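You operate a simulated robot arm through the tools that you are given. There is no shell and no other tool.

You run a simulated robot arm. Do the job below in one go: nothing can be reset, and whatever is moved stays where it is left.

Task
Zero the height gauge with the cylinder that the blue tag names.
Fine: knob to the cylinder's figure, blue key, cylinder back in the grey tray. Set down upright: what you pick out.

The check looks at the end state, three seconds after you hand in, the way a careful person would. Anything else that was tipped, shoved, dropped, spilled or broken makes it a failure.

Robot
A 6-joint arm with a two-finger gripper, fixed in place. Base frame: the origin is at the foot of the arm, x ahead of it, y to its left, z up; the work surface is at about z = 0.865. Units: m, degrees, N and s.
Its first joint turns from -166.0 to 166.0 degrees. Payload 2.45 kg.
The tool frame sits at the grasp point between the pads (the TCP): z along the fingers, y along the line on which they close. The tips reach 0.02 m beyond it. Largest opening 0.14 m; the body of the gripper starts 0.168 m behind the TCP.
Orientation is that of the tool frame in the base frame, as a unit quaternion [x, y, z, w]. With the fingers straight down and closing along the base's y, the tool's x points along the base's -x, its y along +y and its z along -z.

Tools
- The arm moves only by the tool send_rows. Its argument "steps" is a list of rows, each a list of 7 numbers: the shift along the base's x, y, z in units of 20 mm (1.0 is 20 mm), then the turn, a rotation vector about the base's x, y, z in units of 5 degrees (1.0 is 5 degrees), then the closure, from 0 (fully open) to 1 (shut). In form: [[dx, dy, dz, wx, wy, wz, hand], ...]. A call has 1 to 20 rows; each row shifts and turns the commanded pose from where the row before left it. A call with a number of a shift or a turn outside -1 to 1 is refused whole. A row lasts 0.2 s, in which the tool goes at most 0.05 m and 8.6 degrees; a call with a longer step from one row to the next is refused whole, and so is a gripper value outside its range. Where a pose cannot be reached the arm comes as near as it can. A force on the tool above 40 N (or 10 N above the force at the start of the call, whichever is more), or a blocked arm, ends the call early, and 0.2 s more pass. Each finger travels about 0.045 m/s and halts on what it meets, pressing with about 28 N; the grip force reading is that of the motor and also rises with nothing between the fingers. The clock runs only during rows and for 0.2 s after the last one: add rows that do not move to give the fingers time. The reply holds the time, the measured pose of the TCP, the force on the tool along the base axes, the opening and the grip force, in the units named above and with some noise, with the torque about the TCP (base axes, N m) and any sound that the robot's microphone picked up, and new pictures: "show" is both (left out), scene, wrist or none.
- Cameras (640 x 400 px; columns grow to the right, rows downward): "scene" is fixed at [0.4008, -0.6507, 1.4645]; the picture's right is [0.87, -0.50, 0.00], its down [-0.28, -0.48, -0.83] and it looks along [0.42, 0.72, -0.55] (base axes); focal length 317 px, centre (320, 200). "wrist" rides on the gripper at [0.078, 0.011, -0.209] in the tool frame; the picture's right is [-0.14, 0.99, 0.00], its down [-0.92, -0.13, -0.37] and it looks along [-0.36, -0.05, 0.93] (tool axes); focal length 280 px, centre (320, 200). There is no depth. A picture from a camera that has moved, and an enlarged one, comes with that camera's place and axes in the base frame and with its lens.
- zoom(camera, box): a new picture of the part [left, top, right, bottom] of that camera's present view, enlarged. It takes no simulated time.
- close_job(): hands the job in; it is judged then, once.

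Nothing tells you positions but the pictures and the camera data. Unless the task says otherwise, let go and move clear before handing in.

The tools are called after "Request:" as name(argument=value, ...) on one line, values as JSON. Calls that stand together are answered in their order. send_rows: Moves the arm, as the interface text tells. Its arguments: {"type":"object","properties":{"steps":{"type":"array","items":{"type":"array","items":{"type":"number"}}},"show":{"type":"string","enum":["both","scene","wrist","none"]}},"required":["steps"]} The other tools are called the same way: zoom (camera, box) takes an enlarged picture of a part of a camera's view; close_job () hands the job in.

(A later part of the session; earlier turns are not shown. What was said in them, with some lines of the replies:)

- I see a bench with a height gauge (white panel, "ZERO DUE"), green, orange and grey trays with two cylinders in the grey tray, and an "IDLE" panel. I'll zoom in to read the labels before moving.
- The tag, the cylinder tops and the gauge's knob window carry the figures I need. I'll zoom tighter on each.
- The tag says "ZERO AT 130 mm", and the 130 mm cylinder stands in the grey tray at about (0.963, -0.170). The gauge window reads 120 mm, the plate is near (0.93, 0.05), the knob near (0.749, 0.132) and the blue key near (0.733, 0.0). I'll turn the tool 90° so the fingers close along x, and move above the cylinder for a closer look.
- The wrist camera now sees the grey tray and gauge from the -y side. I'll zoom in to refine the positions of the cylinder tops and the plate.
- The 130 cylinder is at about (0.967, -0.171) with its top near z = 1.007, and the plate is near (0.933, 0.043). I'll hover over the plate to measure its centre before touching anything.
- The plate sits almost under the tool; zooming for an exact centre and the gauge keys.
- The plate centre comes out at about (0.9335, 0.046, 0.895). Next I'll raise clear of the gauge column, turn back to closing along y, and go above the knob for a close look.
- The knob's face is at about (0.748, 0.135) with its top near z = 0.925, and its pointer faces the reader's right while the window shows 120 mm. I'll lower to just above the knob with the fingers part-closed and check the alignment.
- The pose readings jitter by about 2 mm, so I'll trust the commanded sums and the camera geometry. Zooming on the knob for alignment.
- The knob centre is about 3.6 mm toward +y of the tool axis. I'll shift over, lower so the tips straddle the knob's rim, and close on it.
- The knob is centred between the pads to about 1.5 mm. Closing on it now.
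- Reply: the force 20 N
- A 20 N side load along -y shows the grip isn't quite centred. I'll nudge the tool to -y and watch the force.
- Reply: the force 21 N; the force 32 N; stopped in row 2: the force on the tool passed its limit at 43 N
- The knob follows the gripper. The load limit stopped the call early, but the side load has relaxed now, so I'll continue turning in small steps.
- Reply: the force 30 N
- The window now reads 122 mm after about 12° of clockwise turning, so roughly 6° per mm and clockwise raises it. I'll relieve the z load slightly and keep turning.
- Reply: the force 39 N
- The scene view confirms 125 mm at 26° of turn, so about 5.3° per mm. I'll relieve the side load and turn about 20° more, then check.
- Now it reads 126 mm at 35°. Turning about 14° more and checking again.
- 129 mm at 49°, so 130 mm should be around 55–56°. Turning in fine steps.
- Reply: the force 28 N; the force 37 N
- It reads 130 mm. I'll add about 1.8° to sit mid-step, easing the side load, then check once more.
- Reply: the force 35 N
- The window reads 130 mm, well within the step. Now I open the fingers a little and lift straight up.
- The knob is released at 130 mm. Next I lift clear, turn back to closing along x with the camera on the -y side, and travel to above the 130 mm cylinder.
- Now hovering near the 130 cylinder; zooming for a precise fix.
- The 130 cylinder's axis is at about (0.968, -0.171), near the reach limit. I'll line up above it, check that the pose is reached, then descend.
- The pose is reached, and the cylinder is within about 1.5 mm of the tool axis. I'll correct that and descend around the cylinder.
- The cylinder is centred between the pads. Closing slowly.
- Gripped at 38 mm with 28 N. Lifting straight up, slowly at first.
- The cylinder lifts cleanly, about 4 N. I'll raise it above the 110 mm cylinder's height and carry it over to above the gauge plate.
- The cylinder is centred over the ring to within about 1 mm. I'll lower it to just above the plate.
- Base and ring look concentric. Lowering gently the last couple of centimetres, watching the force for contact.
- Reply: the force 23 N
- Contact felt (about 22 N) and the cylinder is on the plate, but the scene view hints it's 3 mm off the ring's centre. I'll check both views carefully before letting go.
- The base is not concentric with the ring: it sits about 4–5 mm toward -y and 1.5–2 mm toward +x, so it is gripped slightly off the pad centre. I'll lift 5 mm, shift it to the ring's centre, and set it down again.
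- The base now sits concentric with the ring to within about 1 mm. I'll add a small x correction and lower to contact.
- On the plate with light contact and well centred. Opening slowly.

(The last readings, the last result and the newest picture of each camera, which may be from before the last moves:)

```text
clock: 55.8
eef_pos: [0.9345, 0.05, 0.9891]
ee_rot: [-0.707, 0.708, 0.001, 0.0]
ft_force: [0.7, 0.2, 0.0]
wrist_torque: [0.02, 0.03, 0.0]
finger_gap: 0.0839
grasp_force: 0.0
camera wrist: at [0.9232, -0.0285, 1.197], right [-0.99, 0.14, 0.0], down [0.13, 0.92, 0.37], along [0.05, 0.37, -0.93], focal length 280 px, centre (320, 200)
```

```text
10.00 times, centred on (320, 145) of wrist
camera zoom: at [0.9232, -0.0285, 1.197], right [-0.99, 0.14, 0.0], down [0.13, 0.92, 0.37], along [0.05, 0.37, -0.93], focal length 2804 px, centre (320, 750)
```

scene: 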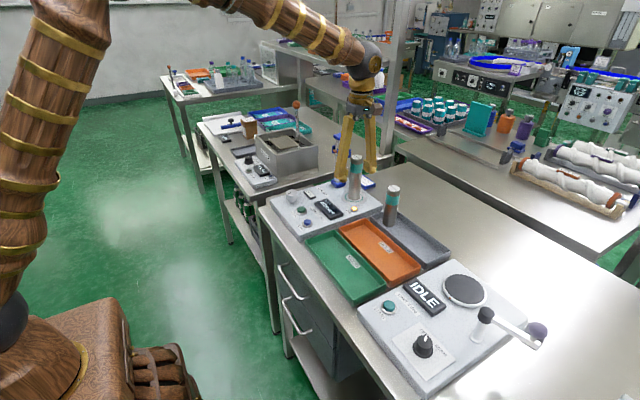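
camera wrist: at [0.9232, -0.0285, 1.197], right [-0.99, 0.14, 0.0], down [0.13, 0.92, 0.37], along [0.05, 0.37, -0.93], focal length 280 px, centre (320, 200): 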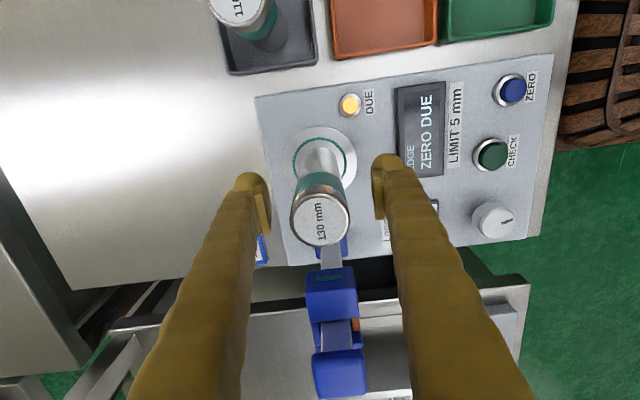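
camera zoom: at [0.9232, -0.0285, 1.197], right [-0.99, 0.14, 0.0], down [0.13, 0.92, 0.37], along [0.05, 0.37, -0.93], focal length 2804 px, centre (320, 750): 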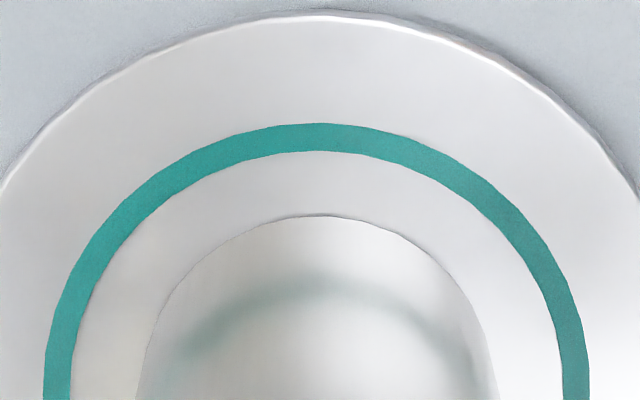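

The cylinder stands upright and concentric on the plate, and the knob window still shows 130 mm. I'll rise straight up clear of it and travel to above the blue ZERO key with the fingers closed.

Request:
send_rows(steps=[[0, 0, 0.4, 0, 0, 0, 0.4], [0, 0, 0.9, 0, 0, 0, 0.4], [0, 0, 1, 0, 0, 0, 0.4], [0, 0, 1, 0, 0, 0, 0.4], [0, 0, 1, 0, 0, 0, 0.4], [0, 0, 1, 0, 0, 0, 0.4], [0, 0, 1, 0, 0, 0, 0.4], [0, 0, 0.7, 0, 0, 0, 0.4], [-0.7, -0.2, 0, 0, 0, 0, 0.4], [-1, -0.25, 0, 0, 0, 0, 0.5], [-1, -0.25, 0, 0, 0, 0, 0.6], [-1, -0.25, 0, 0, 0, 0, 0.7], [-1, -0.25, 0, 0, 0, 0, 0.8], [-1, -0.25, 0, 0, 0, 0, 0.9], [-1, -0.25, -0.3, 0, 0, 0, 1], [-1, -0.25, -0.6, 0, 0, 0, 1], [-1, -0.25, -0.8, 0, 0, 0, 1], [-1, -0.25, -1, 0, 0, 0, 1], [-0.36, 0, -1, 0, 0, 0, 1], [0, 0, -1, 0, 0, 0, 1]])

Request:
zoom(camera="wrist", box=[240, 90, 400, 230])

Request:
zoom(camera="scene", box=[260, 120, 400, 240])

```text
clock: 60.0
eef_pos: [0.7315, 0.0017, 1.0329]
ee_rot: [0.707, -0.707, -0.002, 0.001]
ft_force: [0.3, -0.1, 0.1]
wrist_torque: [-0.02, 0.02, 0.02]
finger_gap: 0.0001
grasp_force: 27.9
camera wrist: at [0.7202, -0.076, 1.2423], right [-0.99, 0.14, 0.0], down [0.13, 0.92, 0.37], along [0.05, 0.37, -0.93], focal length 280 px, centre (320, 200)
```

scene: 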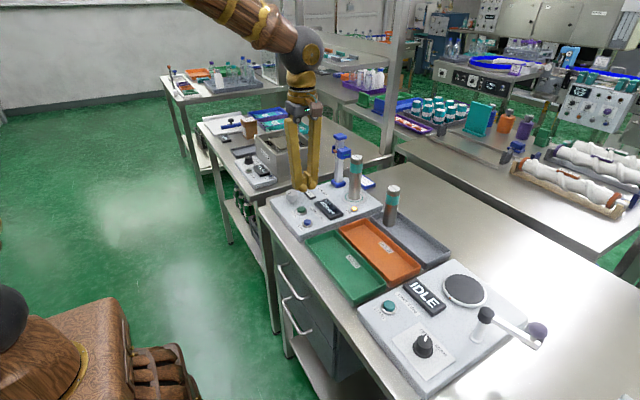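
wrist: 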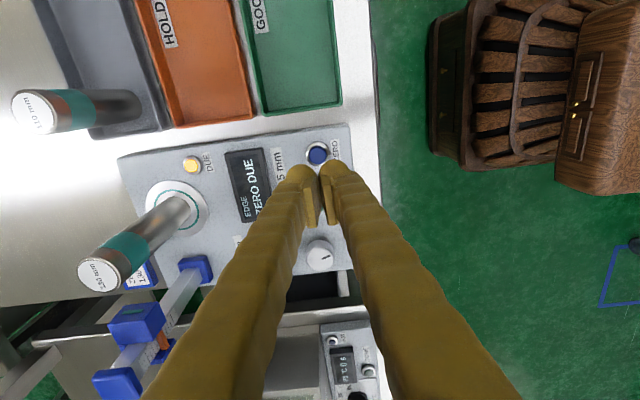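

```text
2.86 times, centred on (320, 160) of wrist
camera zoom: at [0.7202, -0.076, 1.2423], right [-0.99, 0.14, 0.0], down [0.13, 0.92, 0.37], along [0.05, 0.37, -0.93], focal length 801 px, centre (320, 314)
```

zoom: 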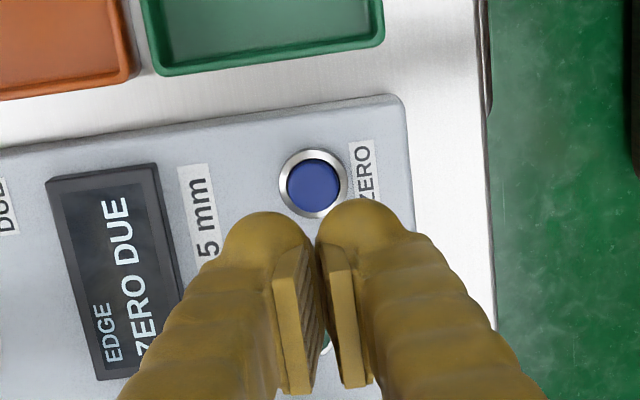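

```text
3.33 times, centred on (330, 180) of scene
camera zoom: at [0.4008, -0.6507, 1.4645], right [0.87, -0.5, 0.0], down [-0.28, -0.48, -0.83], along [0.42, 0.72, -0.55], focal length 1055 px, centre (287, 267)
```

zoom: 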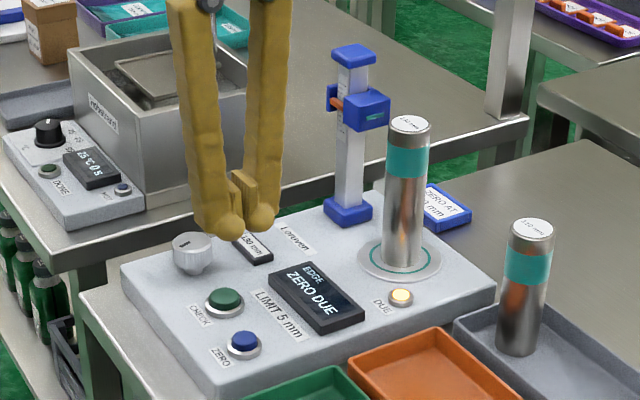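

The closed fingertips are over the ZERO key, which sits about 2.5 mm toward +x and 5 mm toward -y of the tool axis. I'll correct and come down closer to check.

Request:
send_rows(steps=[[0.13, -0.26, -0.5, 0, 0, 0, 1], [0, 0, -0.8, 0, 0, 0, 1], [0, 0, -0.8, 0, 0, 0, 1], [0, 0, -0.8, 0, 0, 0, 1], [0, 0, -0.8, 0, 0, 0, 1], [0, 0, -0.6, 0, 0, 0, 1], [0, 0, 0, 0, 0, 0, 1]])

Request:
zoom(camera="wrist", box=[260, 110, 380, 220])

Request:
zoom(camera="scene", box=[270, 170, 350, 240])

```text
clock: 61.6
eef_pos: [0.7334, -0.004, 0.9488]
ee_rot: [-0.707, 0.707, 0.0, 0.001]
ft_force: [-0.2, 0.0, 0.2]
wrist_torque: [-0.01, -0.01, -0.01]
finger_gap: 0.0001
grasp_force: 28.1
camera wrist: at [0.7228, -0.0824, 1.1563], right [-0.99, 0.14, 0.0], down [0.13, 0.92, 0.37], along [0.05, 0.37, -0.93], focal length 280 px, centre (320, 200)
```

scene: 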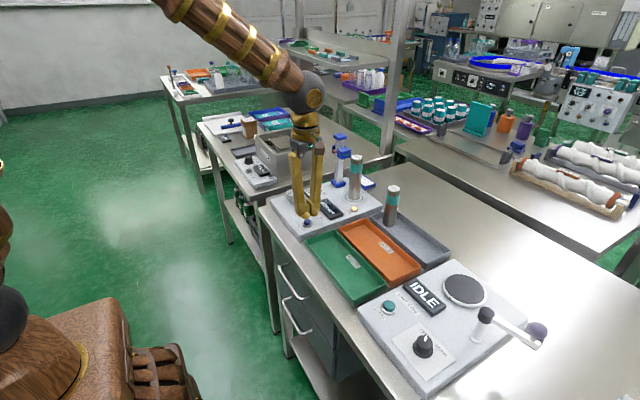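
wrist: 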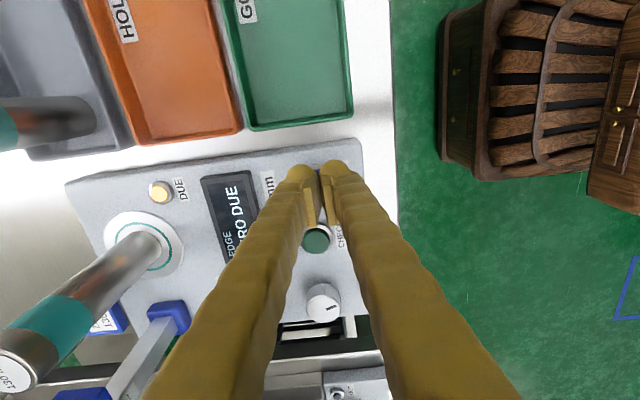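

```text
3.64 times, centred on (320, 165) of wrist
camera zoom: at [0.7228, -0.0824, 1.1563], right [-0.99, 0.14, 0.0], down [0.13, 0.92, 0.37], along [0.05, 0.37, -0.93], focal length 1020 px, centre (320, 327)
```

zoom: 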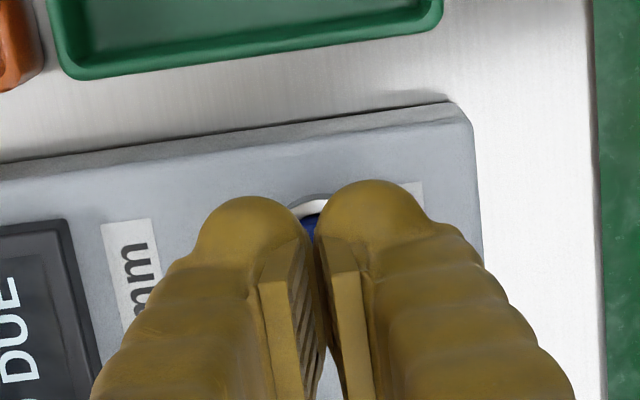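

```text
5.71 times, centred on (310, 205) of scene
camera zoom: at [0.4008, -0.6507, 1.4645], right [0.87, -0.5, 0.0], down [-0.28, -0.48, -0.83], along [0.42, 0.72, -0.55], focal length 1809 px, centre (377, 171)
```

zoom: 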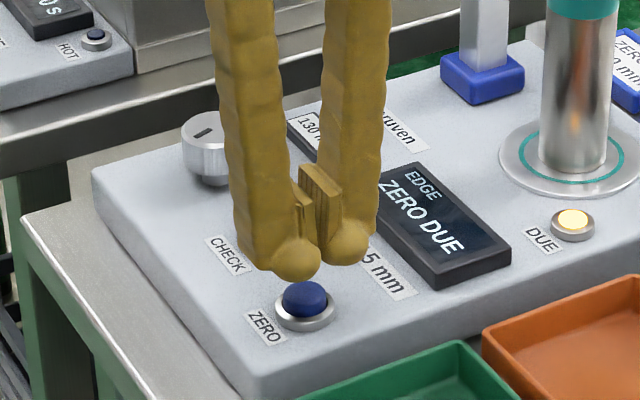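

The key is right under the closed tips. I'll offset about 8 mm in x so one fingertip bears squarely on the key, then come down gently and watch the force and sound.

Request:
send_rows(steps=[[0.2, 0.05, 0, 0, 0, 0, 1], [0.2, 0, -0.4, 0, 0, 0, 1], [0, 0, -0.4, 0, 0, 0, 1], [0, 0, 0, 0, 0, 0, 1]], show="scene")

Request:
zoom(camera="scene", box=[280, 190, 340, 235])

```text
clock: 62.6
eef_pos: [0.7414, -0.0029, 0.9345]
ee_rot: [0.707, -0.707, 0.0, -0.001]
ft_force: [-0.3, -0.1, 0.2]
wrist_torque: [-0.04, 0.0, 0.03]
finger_gap: 0.0
grasp_force: 27.6
```

scene: 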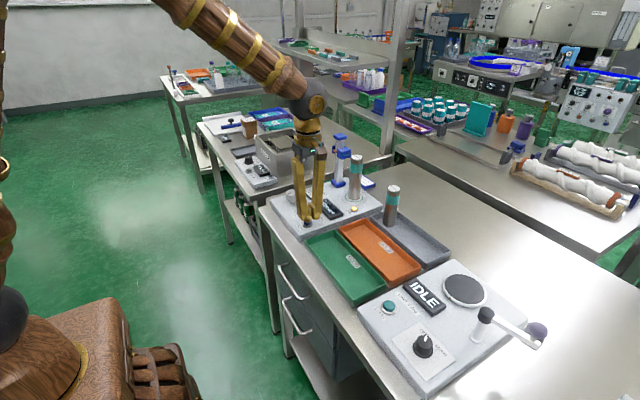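

```text
8.89 times, centred on (310, 212) of scene
camera zoom: at [0.4008, -0.6507, 1.4645], right [0.87, -0.5, 0.0], down [-0.28, -0.48, -0.83], along [0.42, 0.72, -0.55], focal length 2814 px, centre (409, 89)
```

zoom: 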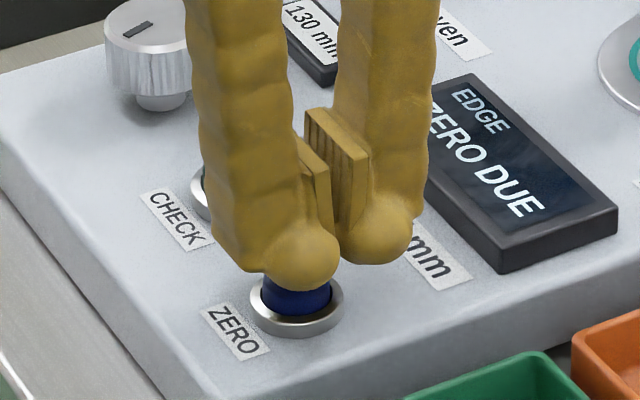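

The left fingertip is right over the blue key. Pressing down in 1 mm steps.

Request:
send_rows(steps=[[0, 0, -0.1, 0, 0, 0, 1], [0, 0, -0.1, 0, 0, 0, 1], [0, 0, -0.1, 0, 0, 0, 1], [0, 0, 0, 0, 0, 0, 1]], show="none")

Request:
zoom(camera="scene", box=[280, 190, 340, 235])

```text
clock: 63.6
eef_pos: [0.7433, -0.0022, 0.9269]
ee_rot: [0.707, -0.707, -0.001, 0.0]
ft_force: [0.5, 0.3, -0.3]
wrist_torque: [-0.01, 0.0, -0.02]
finger_gap: 0.0
grasp_force: 27.6
```

```text
8.89 times, centred on (310, 212) of scene
camera zoom: at [0.4008, -0.6507, 1.4645], right [0.87, -0.5, 0.0], down [-0.28, -0.48, -0.83], along [0.42, 0.72, -0.55], focal length 2814 px, centre (409, 89)
```

zoom: 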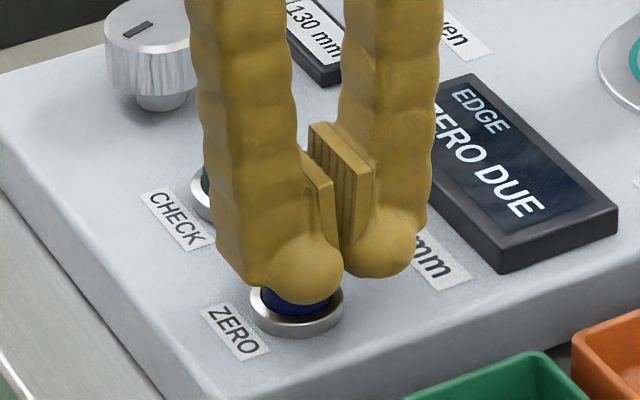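

Request:
send_rows(steps=[[0, 0, -0.07, 0, 0, 0, 1], [0, 0, -0.07, 0, 0, 0, 1], [0, 0, -0.06, 0, 0, 0, 1], [0, 0, 0, 0, 0, 0, 1]], show="none")

Request:
zoom(camera="scene", box=[280, 190, 340, 235])

```text
clock: 64.6
eef_pos: [0.7438, -0.0022, 0.9225]
ee_rot: [0.707, -0.707, -0.001, -0.002]
ft_force: [-0.9, -0.2, 1.4]
wrist_torque: [0.04, 0.02, 0.02]
finger_gap: 0.0
grasp_force: 28.2
```

```text
8.89 times, centred on (310, 212) of scene
camera zoom: at [0.4008, -0.6507, 1.4645], right [0.87, -0.5, 0.0], down [-0.28, -0.48, -0.83], along [0.42, 0.72, -0.55], focal length 2814 px, centre (409, 89)
```

zoom: 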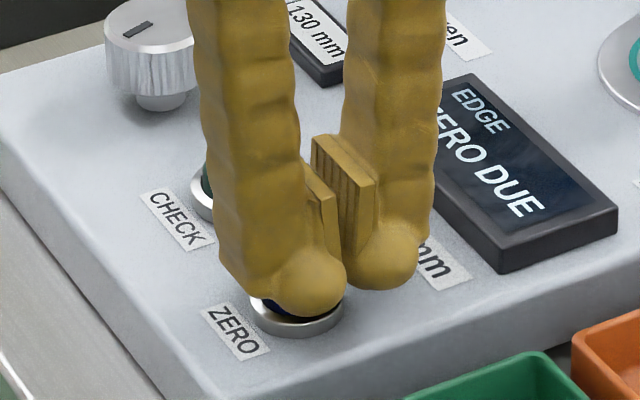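

First light contact. Continuing slowly.

Request:
send_rows(steps=[[0, 0, -0.05, 0, 0, 0, 1], [0, 0, -0.05, 0, 0, 0, 1], [0, 0, 0, 0, 0, 0, 1]], show="none")

Request:
zoom(camera="scene", box=[280, 190, 340, 235])

```text
clock: 65.4
eef_pos: [0.7438, -0.0038, 0.9202]
ee_rot: [-0.707, 0.708, 0.0, 0.0]
ft_force: [0.1, 0.6, 2.0]
wrist_torque: [0.04, 0.03, -0.01]
finger_gap: 0.0
grasp_force: 27.8
heard: click
```

```text
8.89 times, centred on (310, 212) of scene
camera zoom: at [0.4008, -0.6507, 1.4645], right [0.87, -0.5, 0.0], down [-0.28, -0.48, -0.83], along [0.42, 0.72, -0.55], focal length 2814 px, centre (409, 89)
```

zoom: 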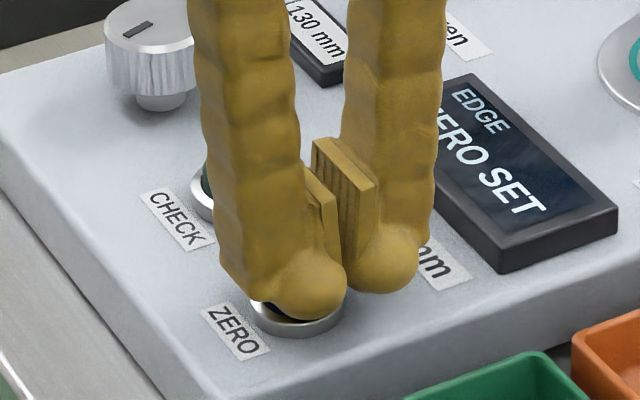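

A click, and the display now reads "ZERO SET". I'll rise straight up, then return over the cylinder with the fingers open.

Request:
send_rows(steps=[[0, 0, 0.45, 0, 0, 0, 1], [0, 0, 1, 0, 0, 0, 1], [0, 0, 1, 0, 0, 0, 1], [0, 0, 1, 0, 0, 0, 1], [0, 0, 1, 0, 0, 0, 1], [0, 0, 1, 0, 0, 0, 1], [0, 0, 1, 0, 0, 0, 0.9], [0, 0, 1, 0, 0, 0, 0.8], [0, 0, 1, 0, 0, 0, 0.6], [0, 0, 1, 0, 0, 0, 0.4], [0, 0, 1, 0, 0, 0, 0.4], [0.5, 0.16, 0, 0, 0, 0, 0.4], [1, 0.3, 0, 0, 0, 0, 0.4], [1, 0.3, 0, 0, 0, 0, 0.4], [1, 0.3, 0, 0, 0, 0, 0.4], [1, 0.3, 0, 0, 0, 0, 0.4], [1, 0.3, 0, 0, 0, 0, 0.4], [1, 0.3, 0, 0, 0, 0, 0.4], [1, 0.3, 0, 0, 0, 0, 0.4], [1, 0.2, 0, 0, 0, 0, 0.4]], show="none")

Request:
send_rows(steps=[[0.7, 0.2, 0, 0, 0, 0, 0.4], [0.33, 0, 0, 0, 0, 0, 0.4], [0, 0, 0, 0, 0, 0, 0.4]])

Request:
zoom(camera="wrist", box=[230, 80, 410, 270])

Request:
zoom(camera="scene", box=[260, 120, 400, 240])

```text
clock: 69.6
eef_pos: [0.9128, 0.0452, 1.1294]
ee_rot: [-0.707, 0.707, 0.001, 0.001]
ft_force: [1.4, -0.2, 0.3]
wrist_torque: [0.02, 0.0, 0.0]
finger_gap: 0.084
grasp_force: 0.1
```

```text
clock: 70.4
eef_pos: [0.9347, 0.0502, 1.1293]
ee_rot: [0.707, -0.707, 0.0, -0.001]
ft_force: [0.5, 0.4, -0.3]
wrist_torque: [-0.01, 0.03, 0.02]
finger_gap: 0.0835
grasp_force: 0.0
camera wrist: at [0.9234, -0.0279, 1.3368], right [-0.99, 0.14, 0.0], down [0.13, 0.92, 0.37], along [0.05, 0.37, -0.93], focal length 280 px, centre (320, 200)
```

scene: 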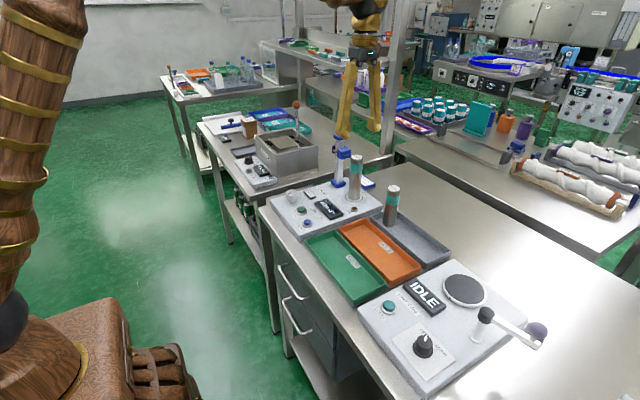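
wrist: 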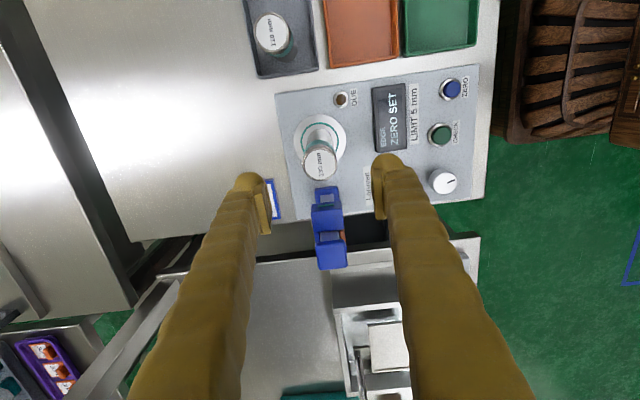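

```text
2.11 times, centred on (320, 175) of wrist
camera zoom: at [0.9234, -0.0279, 1.3368], right [-0.99, 0.14, 0.0], down [0.13, 0.92, 0.37], along [0.05, 0.37, -0.93], focal length 590 px, centre (320, 253)
```

zoom: 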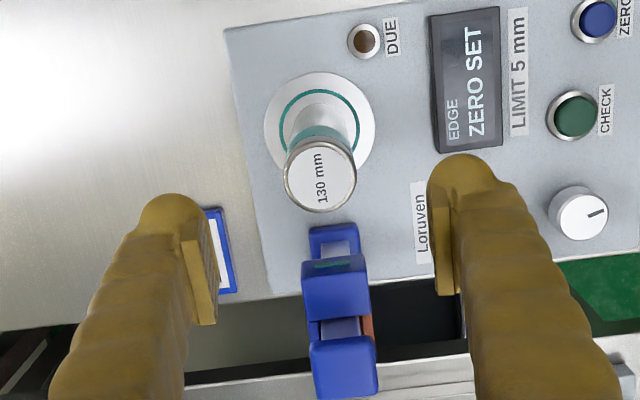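

```text
3.33 times, centred on (330, 180) of scene
camera zoom: at [0.4008, -0.6507, 1.4645], right [0.87, -0.5, 0.0], down [-0.28, -0.48, -0.83], along [0.42, 0.72, -0.55], focal length 1055 px, centre (287, 267)
```

zoom: 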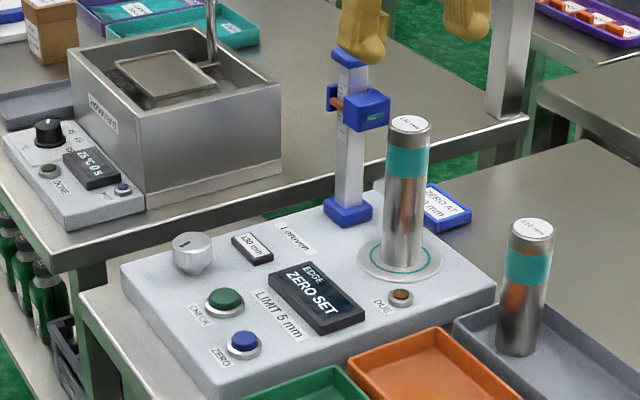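

The gauge shows "ZERO SET" and the DUE lamp is off. Now I descend at the same pose I released from, to grip the cylinder again.

Request:
send_rows(steps=[[0, 0, -0.5, 0, 0, 0, 0.4], [0, 0, -0.9, 0, 0, 0, 0.4], [0, 0, -0.9, 0, 0, 0, 0.4], [0, 0, -0.9, 0, 0, 0, 0.4], [0, 0, -0.9, 0, 0, 0, 0.4], [0, 0, -0.9, 0, 0, 0, 0.4], [0, 0, -0.9, 0, 0, 0, 0.4], [0, 0, -0.7, 0, 0, 0, 0.4], [0, 0, -0.45, 0, 0, 0, 0.4], [0, 0, 0, 0, 0, 0, 0.4]])

Request:
zoom(camera="wrist", box=[230, 100, 410, 270])

```text
clock: 72.6
eef_pos: [0.933, 0.0494, 0.9883]
ee_rot: [0.707, -0.707, -0.001, 0.0]
ft_force: [-0.8, -0.5, -0.6]
wrist_torque: [0.0, 0.0, -0.01]
finger_gap: 0.0841
grasp_force: 0.1
camera wrist: at [0.9218, -0.0291, 1.197], right [-0.99, 0.14, 0.0], down [0.13, 0.92, 0.37], along [0.05, 0.37, -0.93], focal length 280 px, centre (320, 200)
```

scene: 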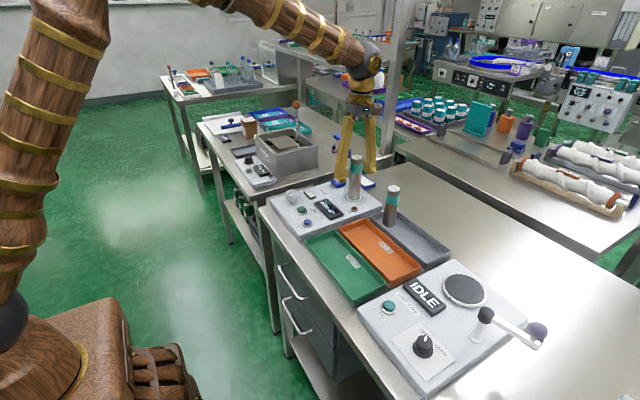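
wrist: 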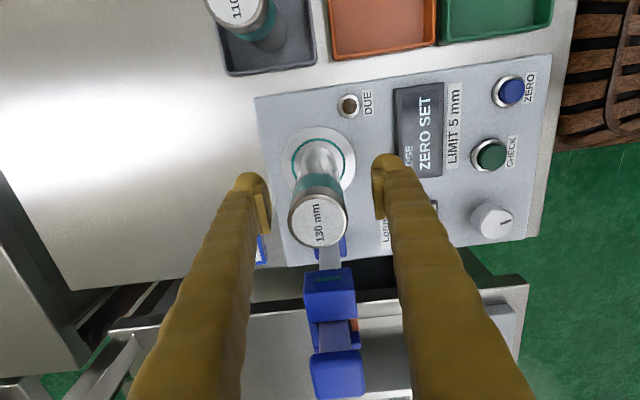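

```text
2.35 times, centred on (320, 185) of wrist
camera zoom: at [0.9218, -0.0291, 1.197], right [-0.99, 0.14, 0.0], down [0.13, 0.92, 0.37], along [0.05, 0.37, -0.93], focal length 660 px, centre (320, 235)
```

zoom: 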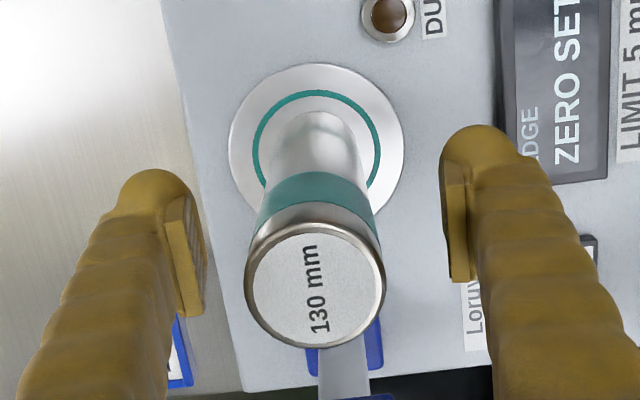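

Everything is as left. I'll nudge +1.2 mm in x to centre, then close slowly.

Request:
send_rows(steps=[[0.06, 0, 0, 0, 0, 0, 0.48], [0, 0, 0, 0, 0, 0, 0.56], [0, 0, 0, 0, 0, 0, 0.64], [0, 0, 0, 0, 0, 0, 0.69], [0, 0, 0, 0, 0, 0, 0.72], [0, 0, 0, 0, 0, 0, 0.75], [0, 0, 0, 0, 0, 0, 0.8], [0, 0, 0, 0, 0, 0, 0.9], [0, 0, 0, 0, 0, 0, 0.9]], show="wrist")

Request:
send_rows(steps=[[0, 0, 0.2, 0, 0, 0, 0.9], [0, 0, 0.4, 0, 0, 0, 0.9], [0, 0, 0.6, 0, 0, 0, 0.9], [0, 0, 0.8, 0, 0, 0, 0.9], [0, 0, 0, 0, 0, 0, 0.9]])

Request:
zoom(camera="scene", box=[310, 120, 400, 220])

Request:
zoom(camera="wrist", box=[230, 100, 410, 270])

```text
clock: 74.6
eef_pos: [0.935, 0.0509, 0.9894]
ee_rot: [0.708, -0.707, 0.0, -0.001]
ft_force: [-1.0, 0.0, -0.2]
wrist_torque: [0.05, 0.05, 0.0]
finger_gap: 0.0376
grasp_force: 28.1
camera wrist: at [0.9234, -0.0279, 1.1971], right [-0.99, 0.14, 0.0], down [0.13, 0.92, 0.37], along [0.05, 0.37, -0.93], focal length 280 px, centre (320, 200)
```

wrist: 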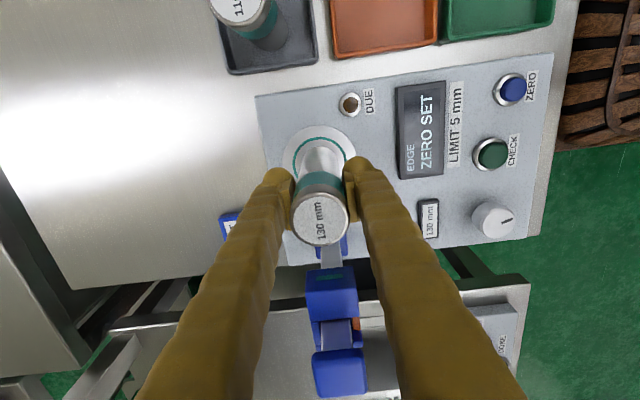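

```text
clock: 75.8
eef_pos: [0.9351, 0.0502, 1.0304]
ee_rot: [-0.707, 0.707, 0.0, 0.002]
ft_force: [0.0, 0.6, -4.6]
wrist_torque: [0.04, 0.0, 0.05]
finger_gap: 0.0377
grasp_force: 28.1
camera wrist: at [0.9233, -0.028, 1.2385], right [-0.99, 0.14, 0.0], down [0.13, 0.92, 0.37], along [0.05, 0.37, -0.93], focal length 280 px, centre (320, 200)
```

scene: 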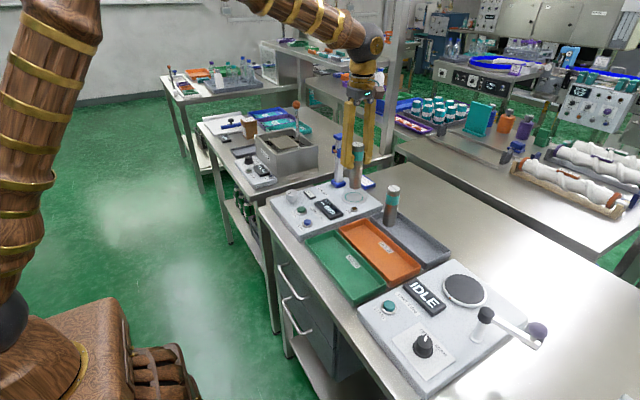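
wrist: 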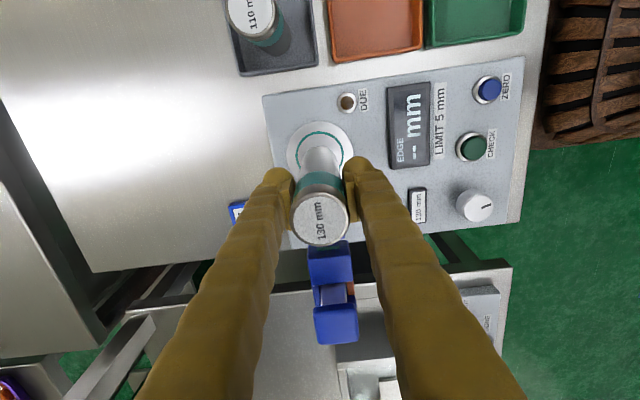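

```text
4.00 times, centred on (355, 170) of scene
camera zoom: at [0.4008, -0.6507, 1.4645], right [0.87, -0.5, 0.0], down [-0.28, -0.48, -0.83], along [0.42, 0.72, -0.55], focal length 1266 px, centre (180, 320)
```

zoom: 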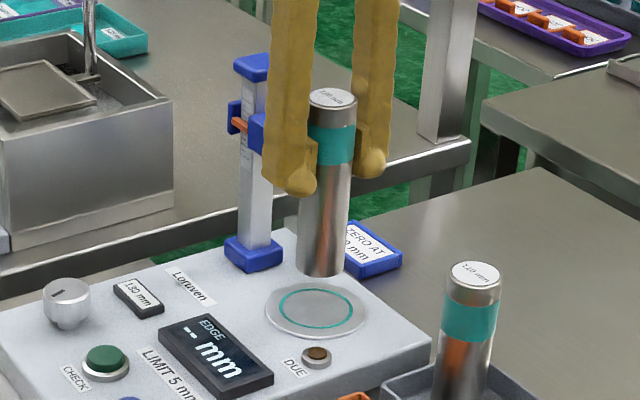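

```text
2.35 times, centred on (320, 185) of wrist
camera zoom: at [0.9233, -0.028, 1.2385], right [-0.99, 0.14, 0.0], down [0.13, 0.92, 0.37], along [0.05, 0.37, -0.93], focal length 660 px, centre (320, 235)
```

zoom: 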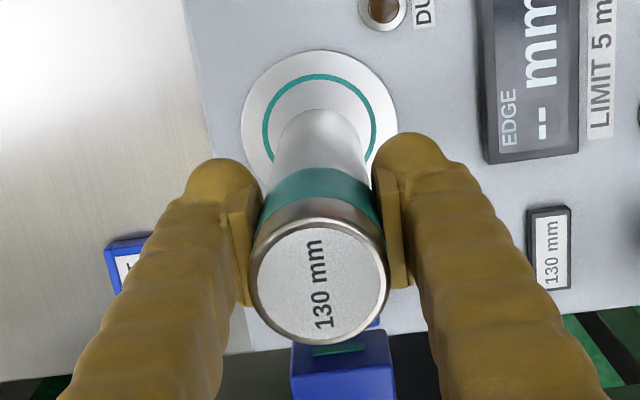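

The display has gone to "-- mm" with the plate empty, as expected. Now I raise the cylinder and carry it back over its old spot in the grey tray.

Request:
send_rows(steps=[[0, 0, 0.7, 0, 0, 0, 0.9], [0, 0, 1, 0, 0, 0, 0.9], [0, 0, 1, 0, 0, 0, 0.9], [0, 0, 1, 0, 0, 0, 0.9], [0, 0, 1, 0, 0, 0, 0.9], [0, 0, 0.4, 0, 0, 0, 0.9], [0.1, -0.5, 0, 0, 0, 0, 0.9], [0.15, -0.95, 0, 0, 0, 0, 0.9], [0.15, -1, 0, 0, 0, 0, 0.9], [0.15, -1, 0, 0, 0, 0, 0.9], [0.15, -1, 0, 0, 0, 0, 0.9], [0.15, -1, 0, 0, 0, 0, 0.9], [0.15, -1, 0, 0, 0, 0, 0.9], [0.15, -1, 0, 0, 0, 0, 0.9], [0.15, -1, 0, 0, 0, 0, 0.9], [0.15, -1, 0, 0, 0, 0, 0.9], [0.135, -0.95, 0, 0, 0, 0, 0.9], [0, -0.65, 0, 0, 0, 0, 0.9], [0, 0, 0, 0, 0, 0, 0.9]])

Request:
zoom(camera="wrist", box=[230, 60, 410, 270])

Request:
zoom(camera="scene", box=[350, 120, 470, 260])

```text
clock: 79.8
eef_pos: [0.9665, -0.1707, 1.1296]
ee_rot: [-0.707, 0.707, 0.001, 0.0]
ft_force: [-0.4, 0.0, -4.7]
wrist_torque: [0.02, 0.0, 0.05]
finger_gap: 0.0377
grasp_force: 28.2
camera wrist: at [0.9555, -0.2481, 1.3378], right [-0.99, 0.14, 0.0], down [0.13, 0.92, 0.37], along [0.05, 0.37, -0.93], focal length 280 px, centre (320, 200)
```

scene: 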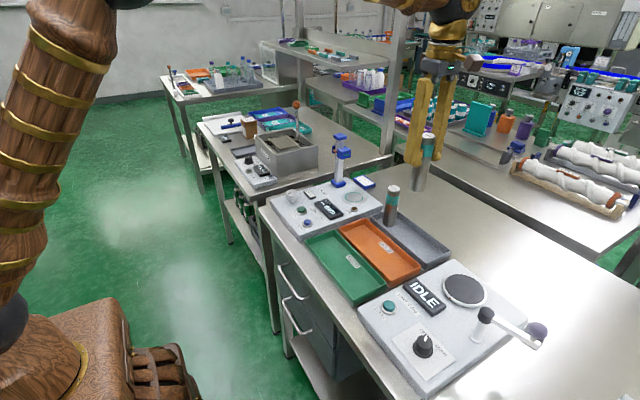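
wrist: 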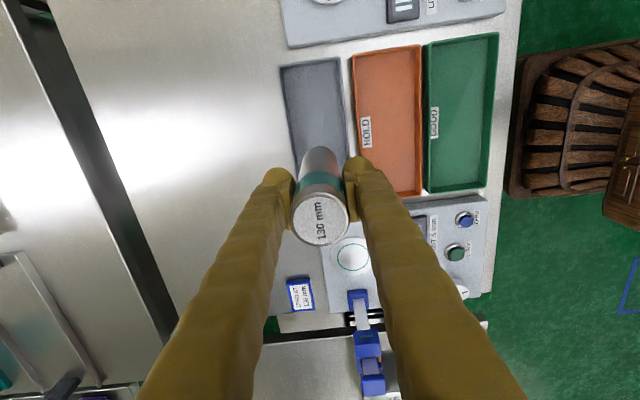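

```text
1.90 times, centred on (320, 165) of wrist
camera zoom: at [0.9555, -0.2481, 1.3378], right [-0.99, 0.14, 0.0], down [0.13, 0.92, 0.37], along [0.05, 0.37, -0.93], focal length 534 px, centre (320, 267)
```

zoom: 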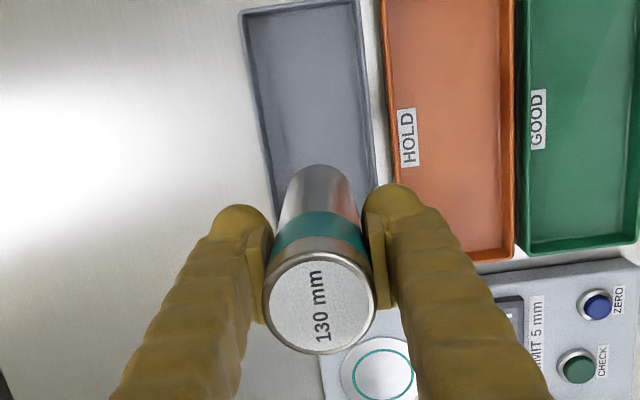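

```text
2.86 times, centred on (410, 190) of scene
camera zoom: at [0.4008, -0.6507, 1.4645], right [0.87, -0.5, 0.0], down [-0.28, -0.48, -0.83], along [0.42, 0.72, -0.55], focal length 904 px, centre (63, 229)
```

zoom: 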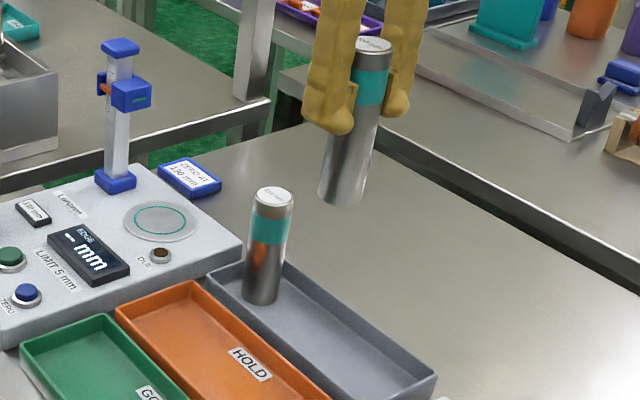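

Positioned over the original spot. Lowering to just above the tray floor.

Request:
send_rows(steps=[[0, 0, -0.5, 0, 0, 0, 0.9], [0, 0, -0.9, 0, 0, 0, 0.9], [0, 0, -0.9, 0, 0, 0, 0.9], [0, 0, -0.9, 0, 0, 0, 0.9], [0, 0, -0.9, 0, 0, 0, 0.9], [0, 0, -0.9, 0, 0, 0, 0.9], [0, 0, -0.9, 0, 0, 0, 0.9], [0, 0, -0.9, 0, 0, 0, 0.9], [0, 0, -0.6, 0, 0, 0, 0.9], [0, 0, -0.4, 0, 0, 0, 0.9], [0, 0, -0.25, 0, 0, 0, 0.9], [0, 0, 0, 0, 0, 0, 0.9]])

Request:
zoom(camera="scene", box=[370, 160, 450, 250])

Request:
zoom(camera="wrist", box=[250, 40, 400, 210])

```text
clock: 82.4
eef_pos: [0.967, -0.1715, 0.9674]
ee_rot: [0.708, -0.707, -0.001, 0.0]
ft_force: [-0.5, 0.3, -4.0]
wrist_torque: [0.06, -0.01, 0.01]
finger_gap: 0.0378
grasp_force: 27.8
camera wrist: at [0.9552, -0.249, 1.1767], right [-0.99, 0.14, 0.0], down [0.13, 0.92, 0.37], along [0.05, 0.37, -0.93], focal length 280 px, centre (320, 200)
```

scene: 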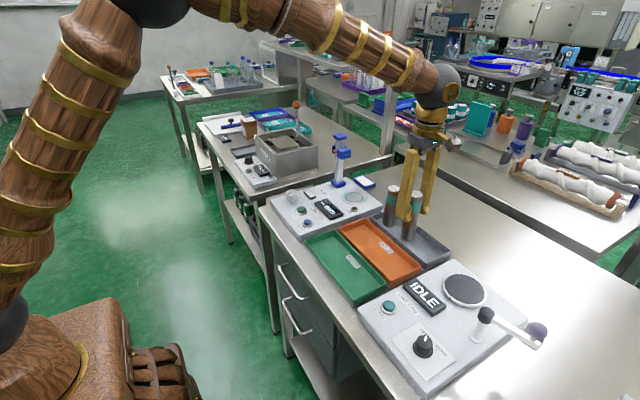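
wrist: 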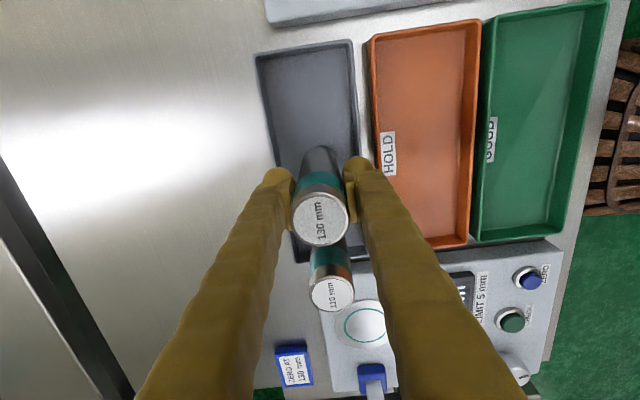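

```text
4.44 times, centred on (410, 205) of scene
camera zoom: at [0.4008, -0.6507, 1.4645], right [0.87, -0.5, 0.0], down [-0.28, -0.48, -0.83], along [0.42, 0.72, -0.55], focal length 1407 px, centre (-80, 178)
```

zoom: 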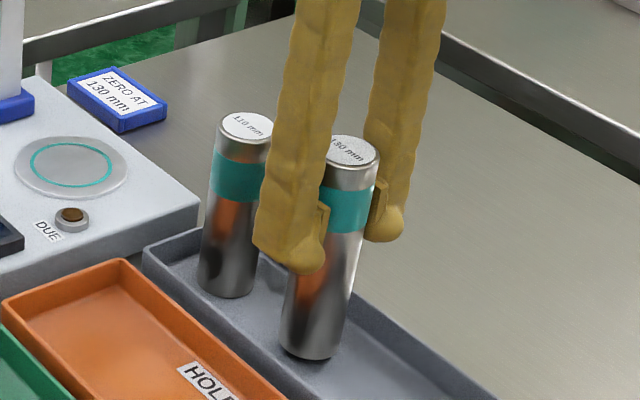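

```text
2.35 times, centred on (325, 125) of wrist
camera zoom: at [0.9552, -0.249, 1.1767], right [-0.99, 0.14, 0.0], down [0.13, 0.92, 0.37], along [0.05, 0.37, -0.93], focal length 660 px, centre (308, 376)
```

zoom: 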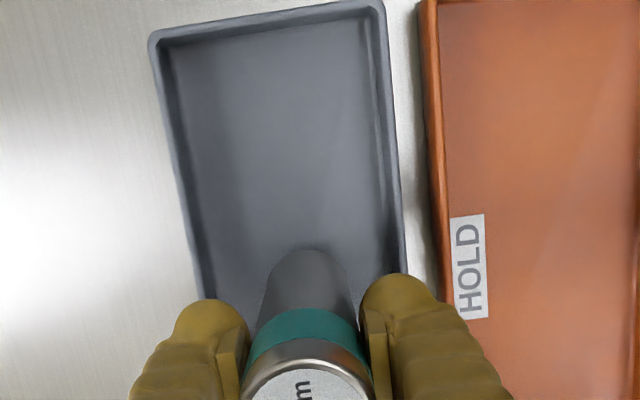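

Just above the tray floor, clear of the walls and the 110 cylinder. Lowering gently to contact.

Request:
send_rows(steps=[[0, 0, -0.1, 0, 0, 0, 0.9], [0, 0, -0.1, 0, 0, 0, 0.9], [0, 0, -0.1, 0, 0, 0, 0.9], [0, 0, 0, 0, 0, 0, 0.9]], show="none")

```text
clock: 83.4
eef_pos: [0.9652, -0.1703, 0.9628]
ee_rot: [-0.707, 0.707, 0.001, 0.001]
ft_force: [-0.1, 0.1, -3.3]
wrist_torque: [0.0, 0.01, -0.01]
finger_gap: 0.0376
grasp_force: 27.5
```

Request:
send_rows(steps=[[0, 0, -0.03, 0, 0, 0, 0.9], [0, 0, -0.03, 0, 0, 0, 0.9], [0, 0, 0, 0, 0, 0, 0.9]], show="none")

```text
clock: 84.2
eef_pos: [0.9665, -0.1715, 0.9625]
ee_rot: [0.707, -0.707, -0.001, 0.0]
ft_force: [-1.2, 0.2, -3.2]
wrist_torque: [-0.03, 0.0, -0.02]
finger_gap: 0.0378
grasp_force: 28.3
```

Request:
send_rows(steps=[[0, 0, -0.03, 0, 0, 0, 0.9], [0, 0, -0.02, 0, 0, 0, 0.9], [0, 0, 0, 0, 0, 0, 0.9]], show="none")

```text
clock: 85.0
eef_pos: [0.9658, -0.17, 0.9615]
ee_rot: [-0.707, 0.707, 0.001, 0.0]
ft_force: [0.8, -0.2, -3.5]
wrist_torque: [-0.03, 0.01, 0.01]
finger_gap: 0.0377
grasp_force: 27.9
```

Request:
send_rows(steps=[[0, 0, -0.03, 0, 0, 0, 0.9], [0, 0, -0.02, 0, 0, 0, 0.9], [0, 0, 0, 0, 0, 0, 0.9]], show="none")

Request:
zoom(camera="scene", box=[390, 210, 430, 250])

```text
clock: 85.8
eef_pos: [0.9664, -0.1707, 0.9616]
ee_rot: [-0.707, 0.708, 0.0, 0.001]
ft_force: [-1.8, 0.4, 1.5]
wrist_torque: [-0.03, 0.03, -0.02]
finger_gap: 0.0378
grasp_force: 27.8
```

```text
10.00 times, centred on (410, 230) of scene
camera zoom: at [0.4008, -0.6507, 1.4645], right [0.87, -0.5, 0.0], down [-0.28, -0.48, -0.83], along [0.42, 0.72, -0.55], focal length 3166 px, centre (-580, -100)
```

zoom: 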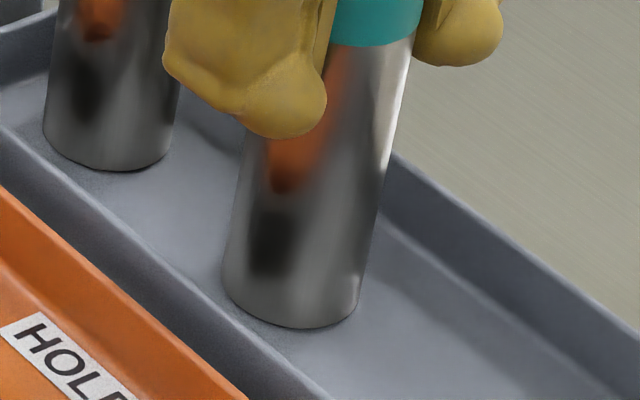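

Contact: the tray now carries the weight, and the cylinder is upright and clear of the walls. Opening slowly.

Request:
send_rows(steps=[[0, 0, 0, 0, 0, 0, 0.78], [0, 0, 0, 0, 0, 0, 0.74], [0, 0, 0, 0, 0, 0, 0.72], [0, 0, 0, 0, 0, 0, 0.7], [0, 0, 0, 0, 0, 0, 0.66], [0, 0, 0, 0, 0, 0, 0.6], [0, 0, 0, 0, 0, 0, 0.5], [0, 0, 0, 0, 0, 0, 0.4], [0, 0, 0, 0, 0, 0, 0.4], [0, 0, 0, 0, 0, 0, 0.4]])

Request:
zoom(camera="wrist", box=[230, 110, 410, 270])

Request:
zoom(camera="scene", box=[370, 160, 450, 250])

```text
clock: 88.0
eef_pos: [0.9676, -0.1689, 0.9607]
ee_rot: [-0.707, 0.707, 0.001, 0.001]
ft_force: [0.4, 0.7, -0.1]
wrist_torque: [0.01, 0.03, 0.04]
finger_gap: 0.0838
grasp_force: 0.0
camera wrist: at [0.9553, -0.2485, 1.1691], right [-0.99, 0.14, 0.0], down [0.13, 0.92, 0.37], along [0.05, 0.37, -0.93], focal length 280 px, centre (320, 200)
```

scene: 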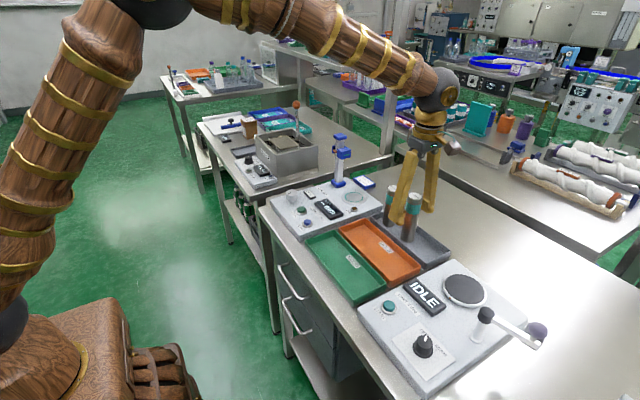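
wrist: 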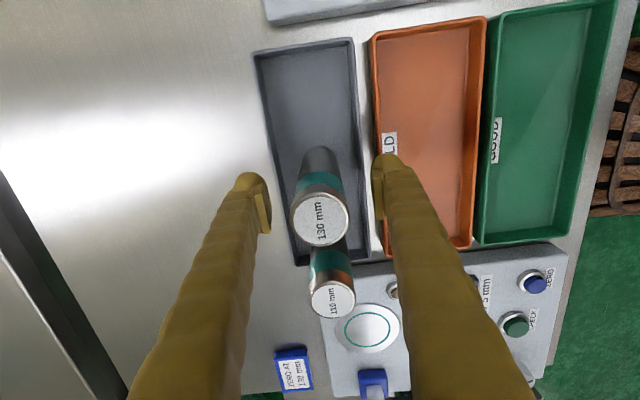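

```text
2.50 times, centred on (320, 190) of wrist
camera zoom: at [0.9553, -0.2485, 1.1691], right [-0.99, 0.14, 0.0], down [0.13, 0.92, 0.37], along [0.05, 0.37, -0.93], focal length 701 px, centre (320, 225)
```

zoom: 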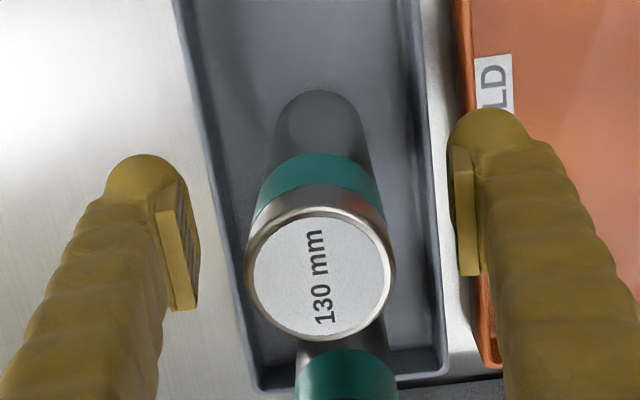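

```text
4.44 times, centred on (410, 205) of scene
camera zoom: at [0.4008, -0.6507, 1.4645], right [0.87, -0.5, 0.0], down [-0.28, -0.48, -0.83], along [0.42, 0.72, -0.55], focal length 1407 px, centre (-80, 178)
```

zoom: 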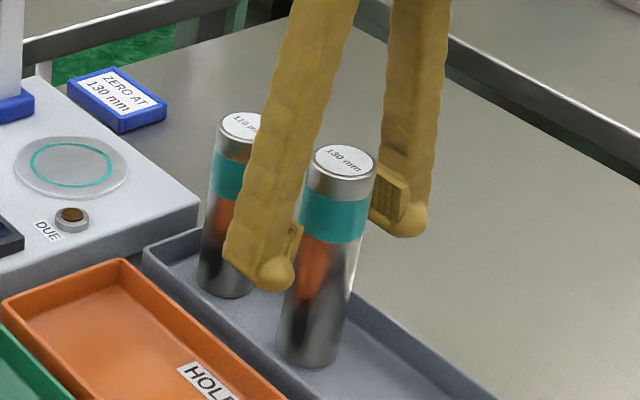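

The cylinder stands free and upright in the grey tray at its old spot. I'll lift straight up, back off toward the arm, and take a final look.

Request:
send_rows(steps=[[0, 0, 0.4, 0, 0, 0, 0.4], [0, 0, 0.8, 0, 0, 0, 0.4], [0, 0, 1, 0, 0, 0, 0.4], [0, 0, 1, 0, 0, 0, 0.4], [0, 0, 1, 0, 0, 0, 0.4], [0, 0, 1, 0, 0, 0, 0.4], [0, 0, 1, 0, 0, 0, 0.4], [0, 0, 1, 0, 0, 0, 0.4], [0, 0, 1, 0, 0, 0, 0.4], [0, 0, 1, 0, 0, 0, 0.4], [0, 0, 1, 0, 0, 0, 0.4], [-1, 0, 1, 0, 0, 0, 0.4], [-1, 0, 0.5, 0, 0, 0, 0.4], [-1, 0, 0, 0, 0, 0, 0.4], [-1, 0, 0, 0, 0, 0, 0.4], [-1, 0, 0, 0, 0, 0, 0.4], [-1, 0, 0, 0, 0, 0, 0.4], [0, 0, 0, 0, 0, 0, 0.4]])

Request:
zoom(camera="scene", box=[260, 120, 460, 280])

Request:
zoom(camera="scene", box=[285, 165, 345, 225])

```text
clock: 91.8
eef_pos: [0.8468, -0.1701, 1.1944]
ee_rot: [0.707, -0.707, 0.0, -0.002]
ft_force: [-0.8, -0.3, 0.5]
wrist_torque: [-0.04, -0.03, 0.04]
finger_gap: 0.0841
grasp_force: 0.1
camera wrist: at [0.8357, -0.2489, 1.402], right [-0.99, 0.14, 0.0], down [0.13, 0.92, 0.37], along [0.05, 0.37, -0.93], focal length 280 px, centre (320, 200)
```

scene: 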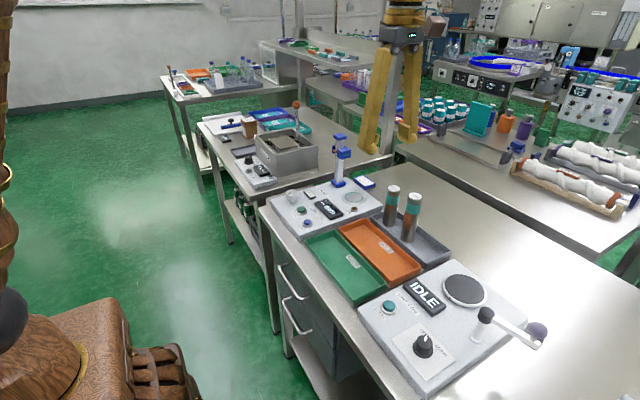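
wrist: 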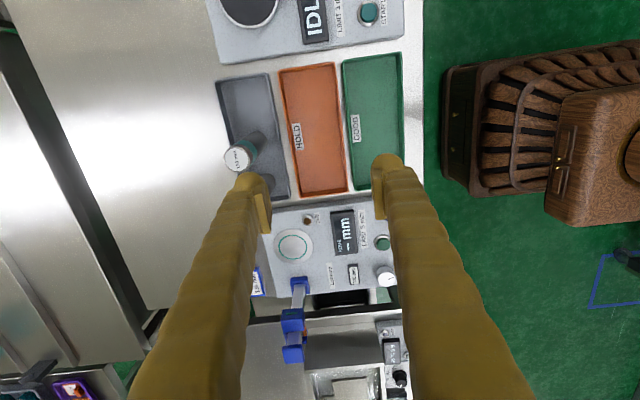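

```text
2.50 times, centred on (360, 200) of scene
camera zoom: at [0.4008, -0.6507, 1.4645], right [0.87, -0.5, 0.0], down [-0.28, -0.48, -0.83], along [0.42, 0.72, -0.55], focal length 791 px, centre (220, 200)
```

zoom: 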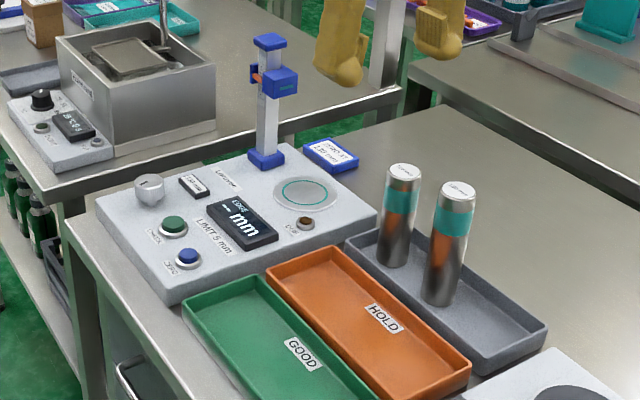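

```text
6.67 times, centred on (315, 195) of scene
camera zoom: at [0.4008, -0.6507, 1.4645], right [0.87, -0.5, 0.0], down [-0.28, -0.48, -0.83], along [0.42, 0.72, -0.55], focal length 2110 px, centre (353, 233)
```

zoom: 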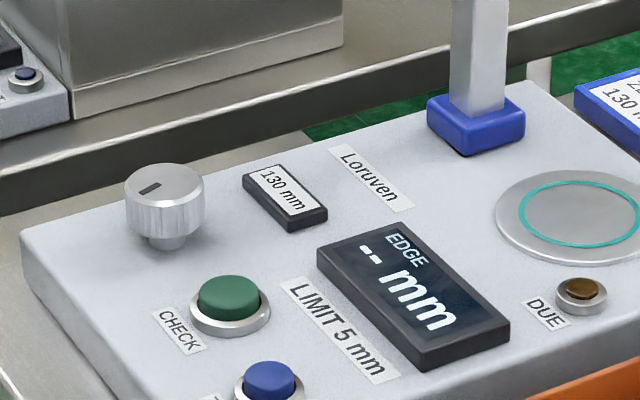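

The knob reads 130 mm, the gauge accepted the zero (DUE lamp off), and both cylinders stand upright in the grey tray. The arm is clear, so I'm handing in.

Request:
close_job()

```text
The job is handed in.
```

The height gauge is zeroed with the 130 mm cylinder, the one the blue tag names, and I've handed the job in.

- **Knob:** it went from 120 mm to 130 mm, and the window still read 130 mm at the end.
- **Zeroing:** I stood the cylinder upright, centred on the gauge plate, and pressed the blue ZERO key. There was a click, the display changed to "ZERO SET" and the DUE lamp went off.
- **Return:** the cylinder is back upright at its old spot in the grey tray. The display now reads "-- mm" with the plate empty.

The 110 mm cylinder and everything else on the bench looked undisturbed in the final view. The gripper is open and clear.
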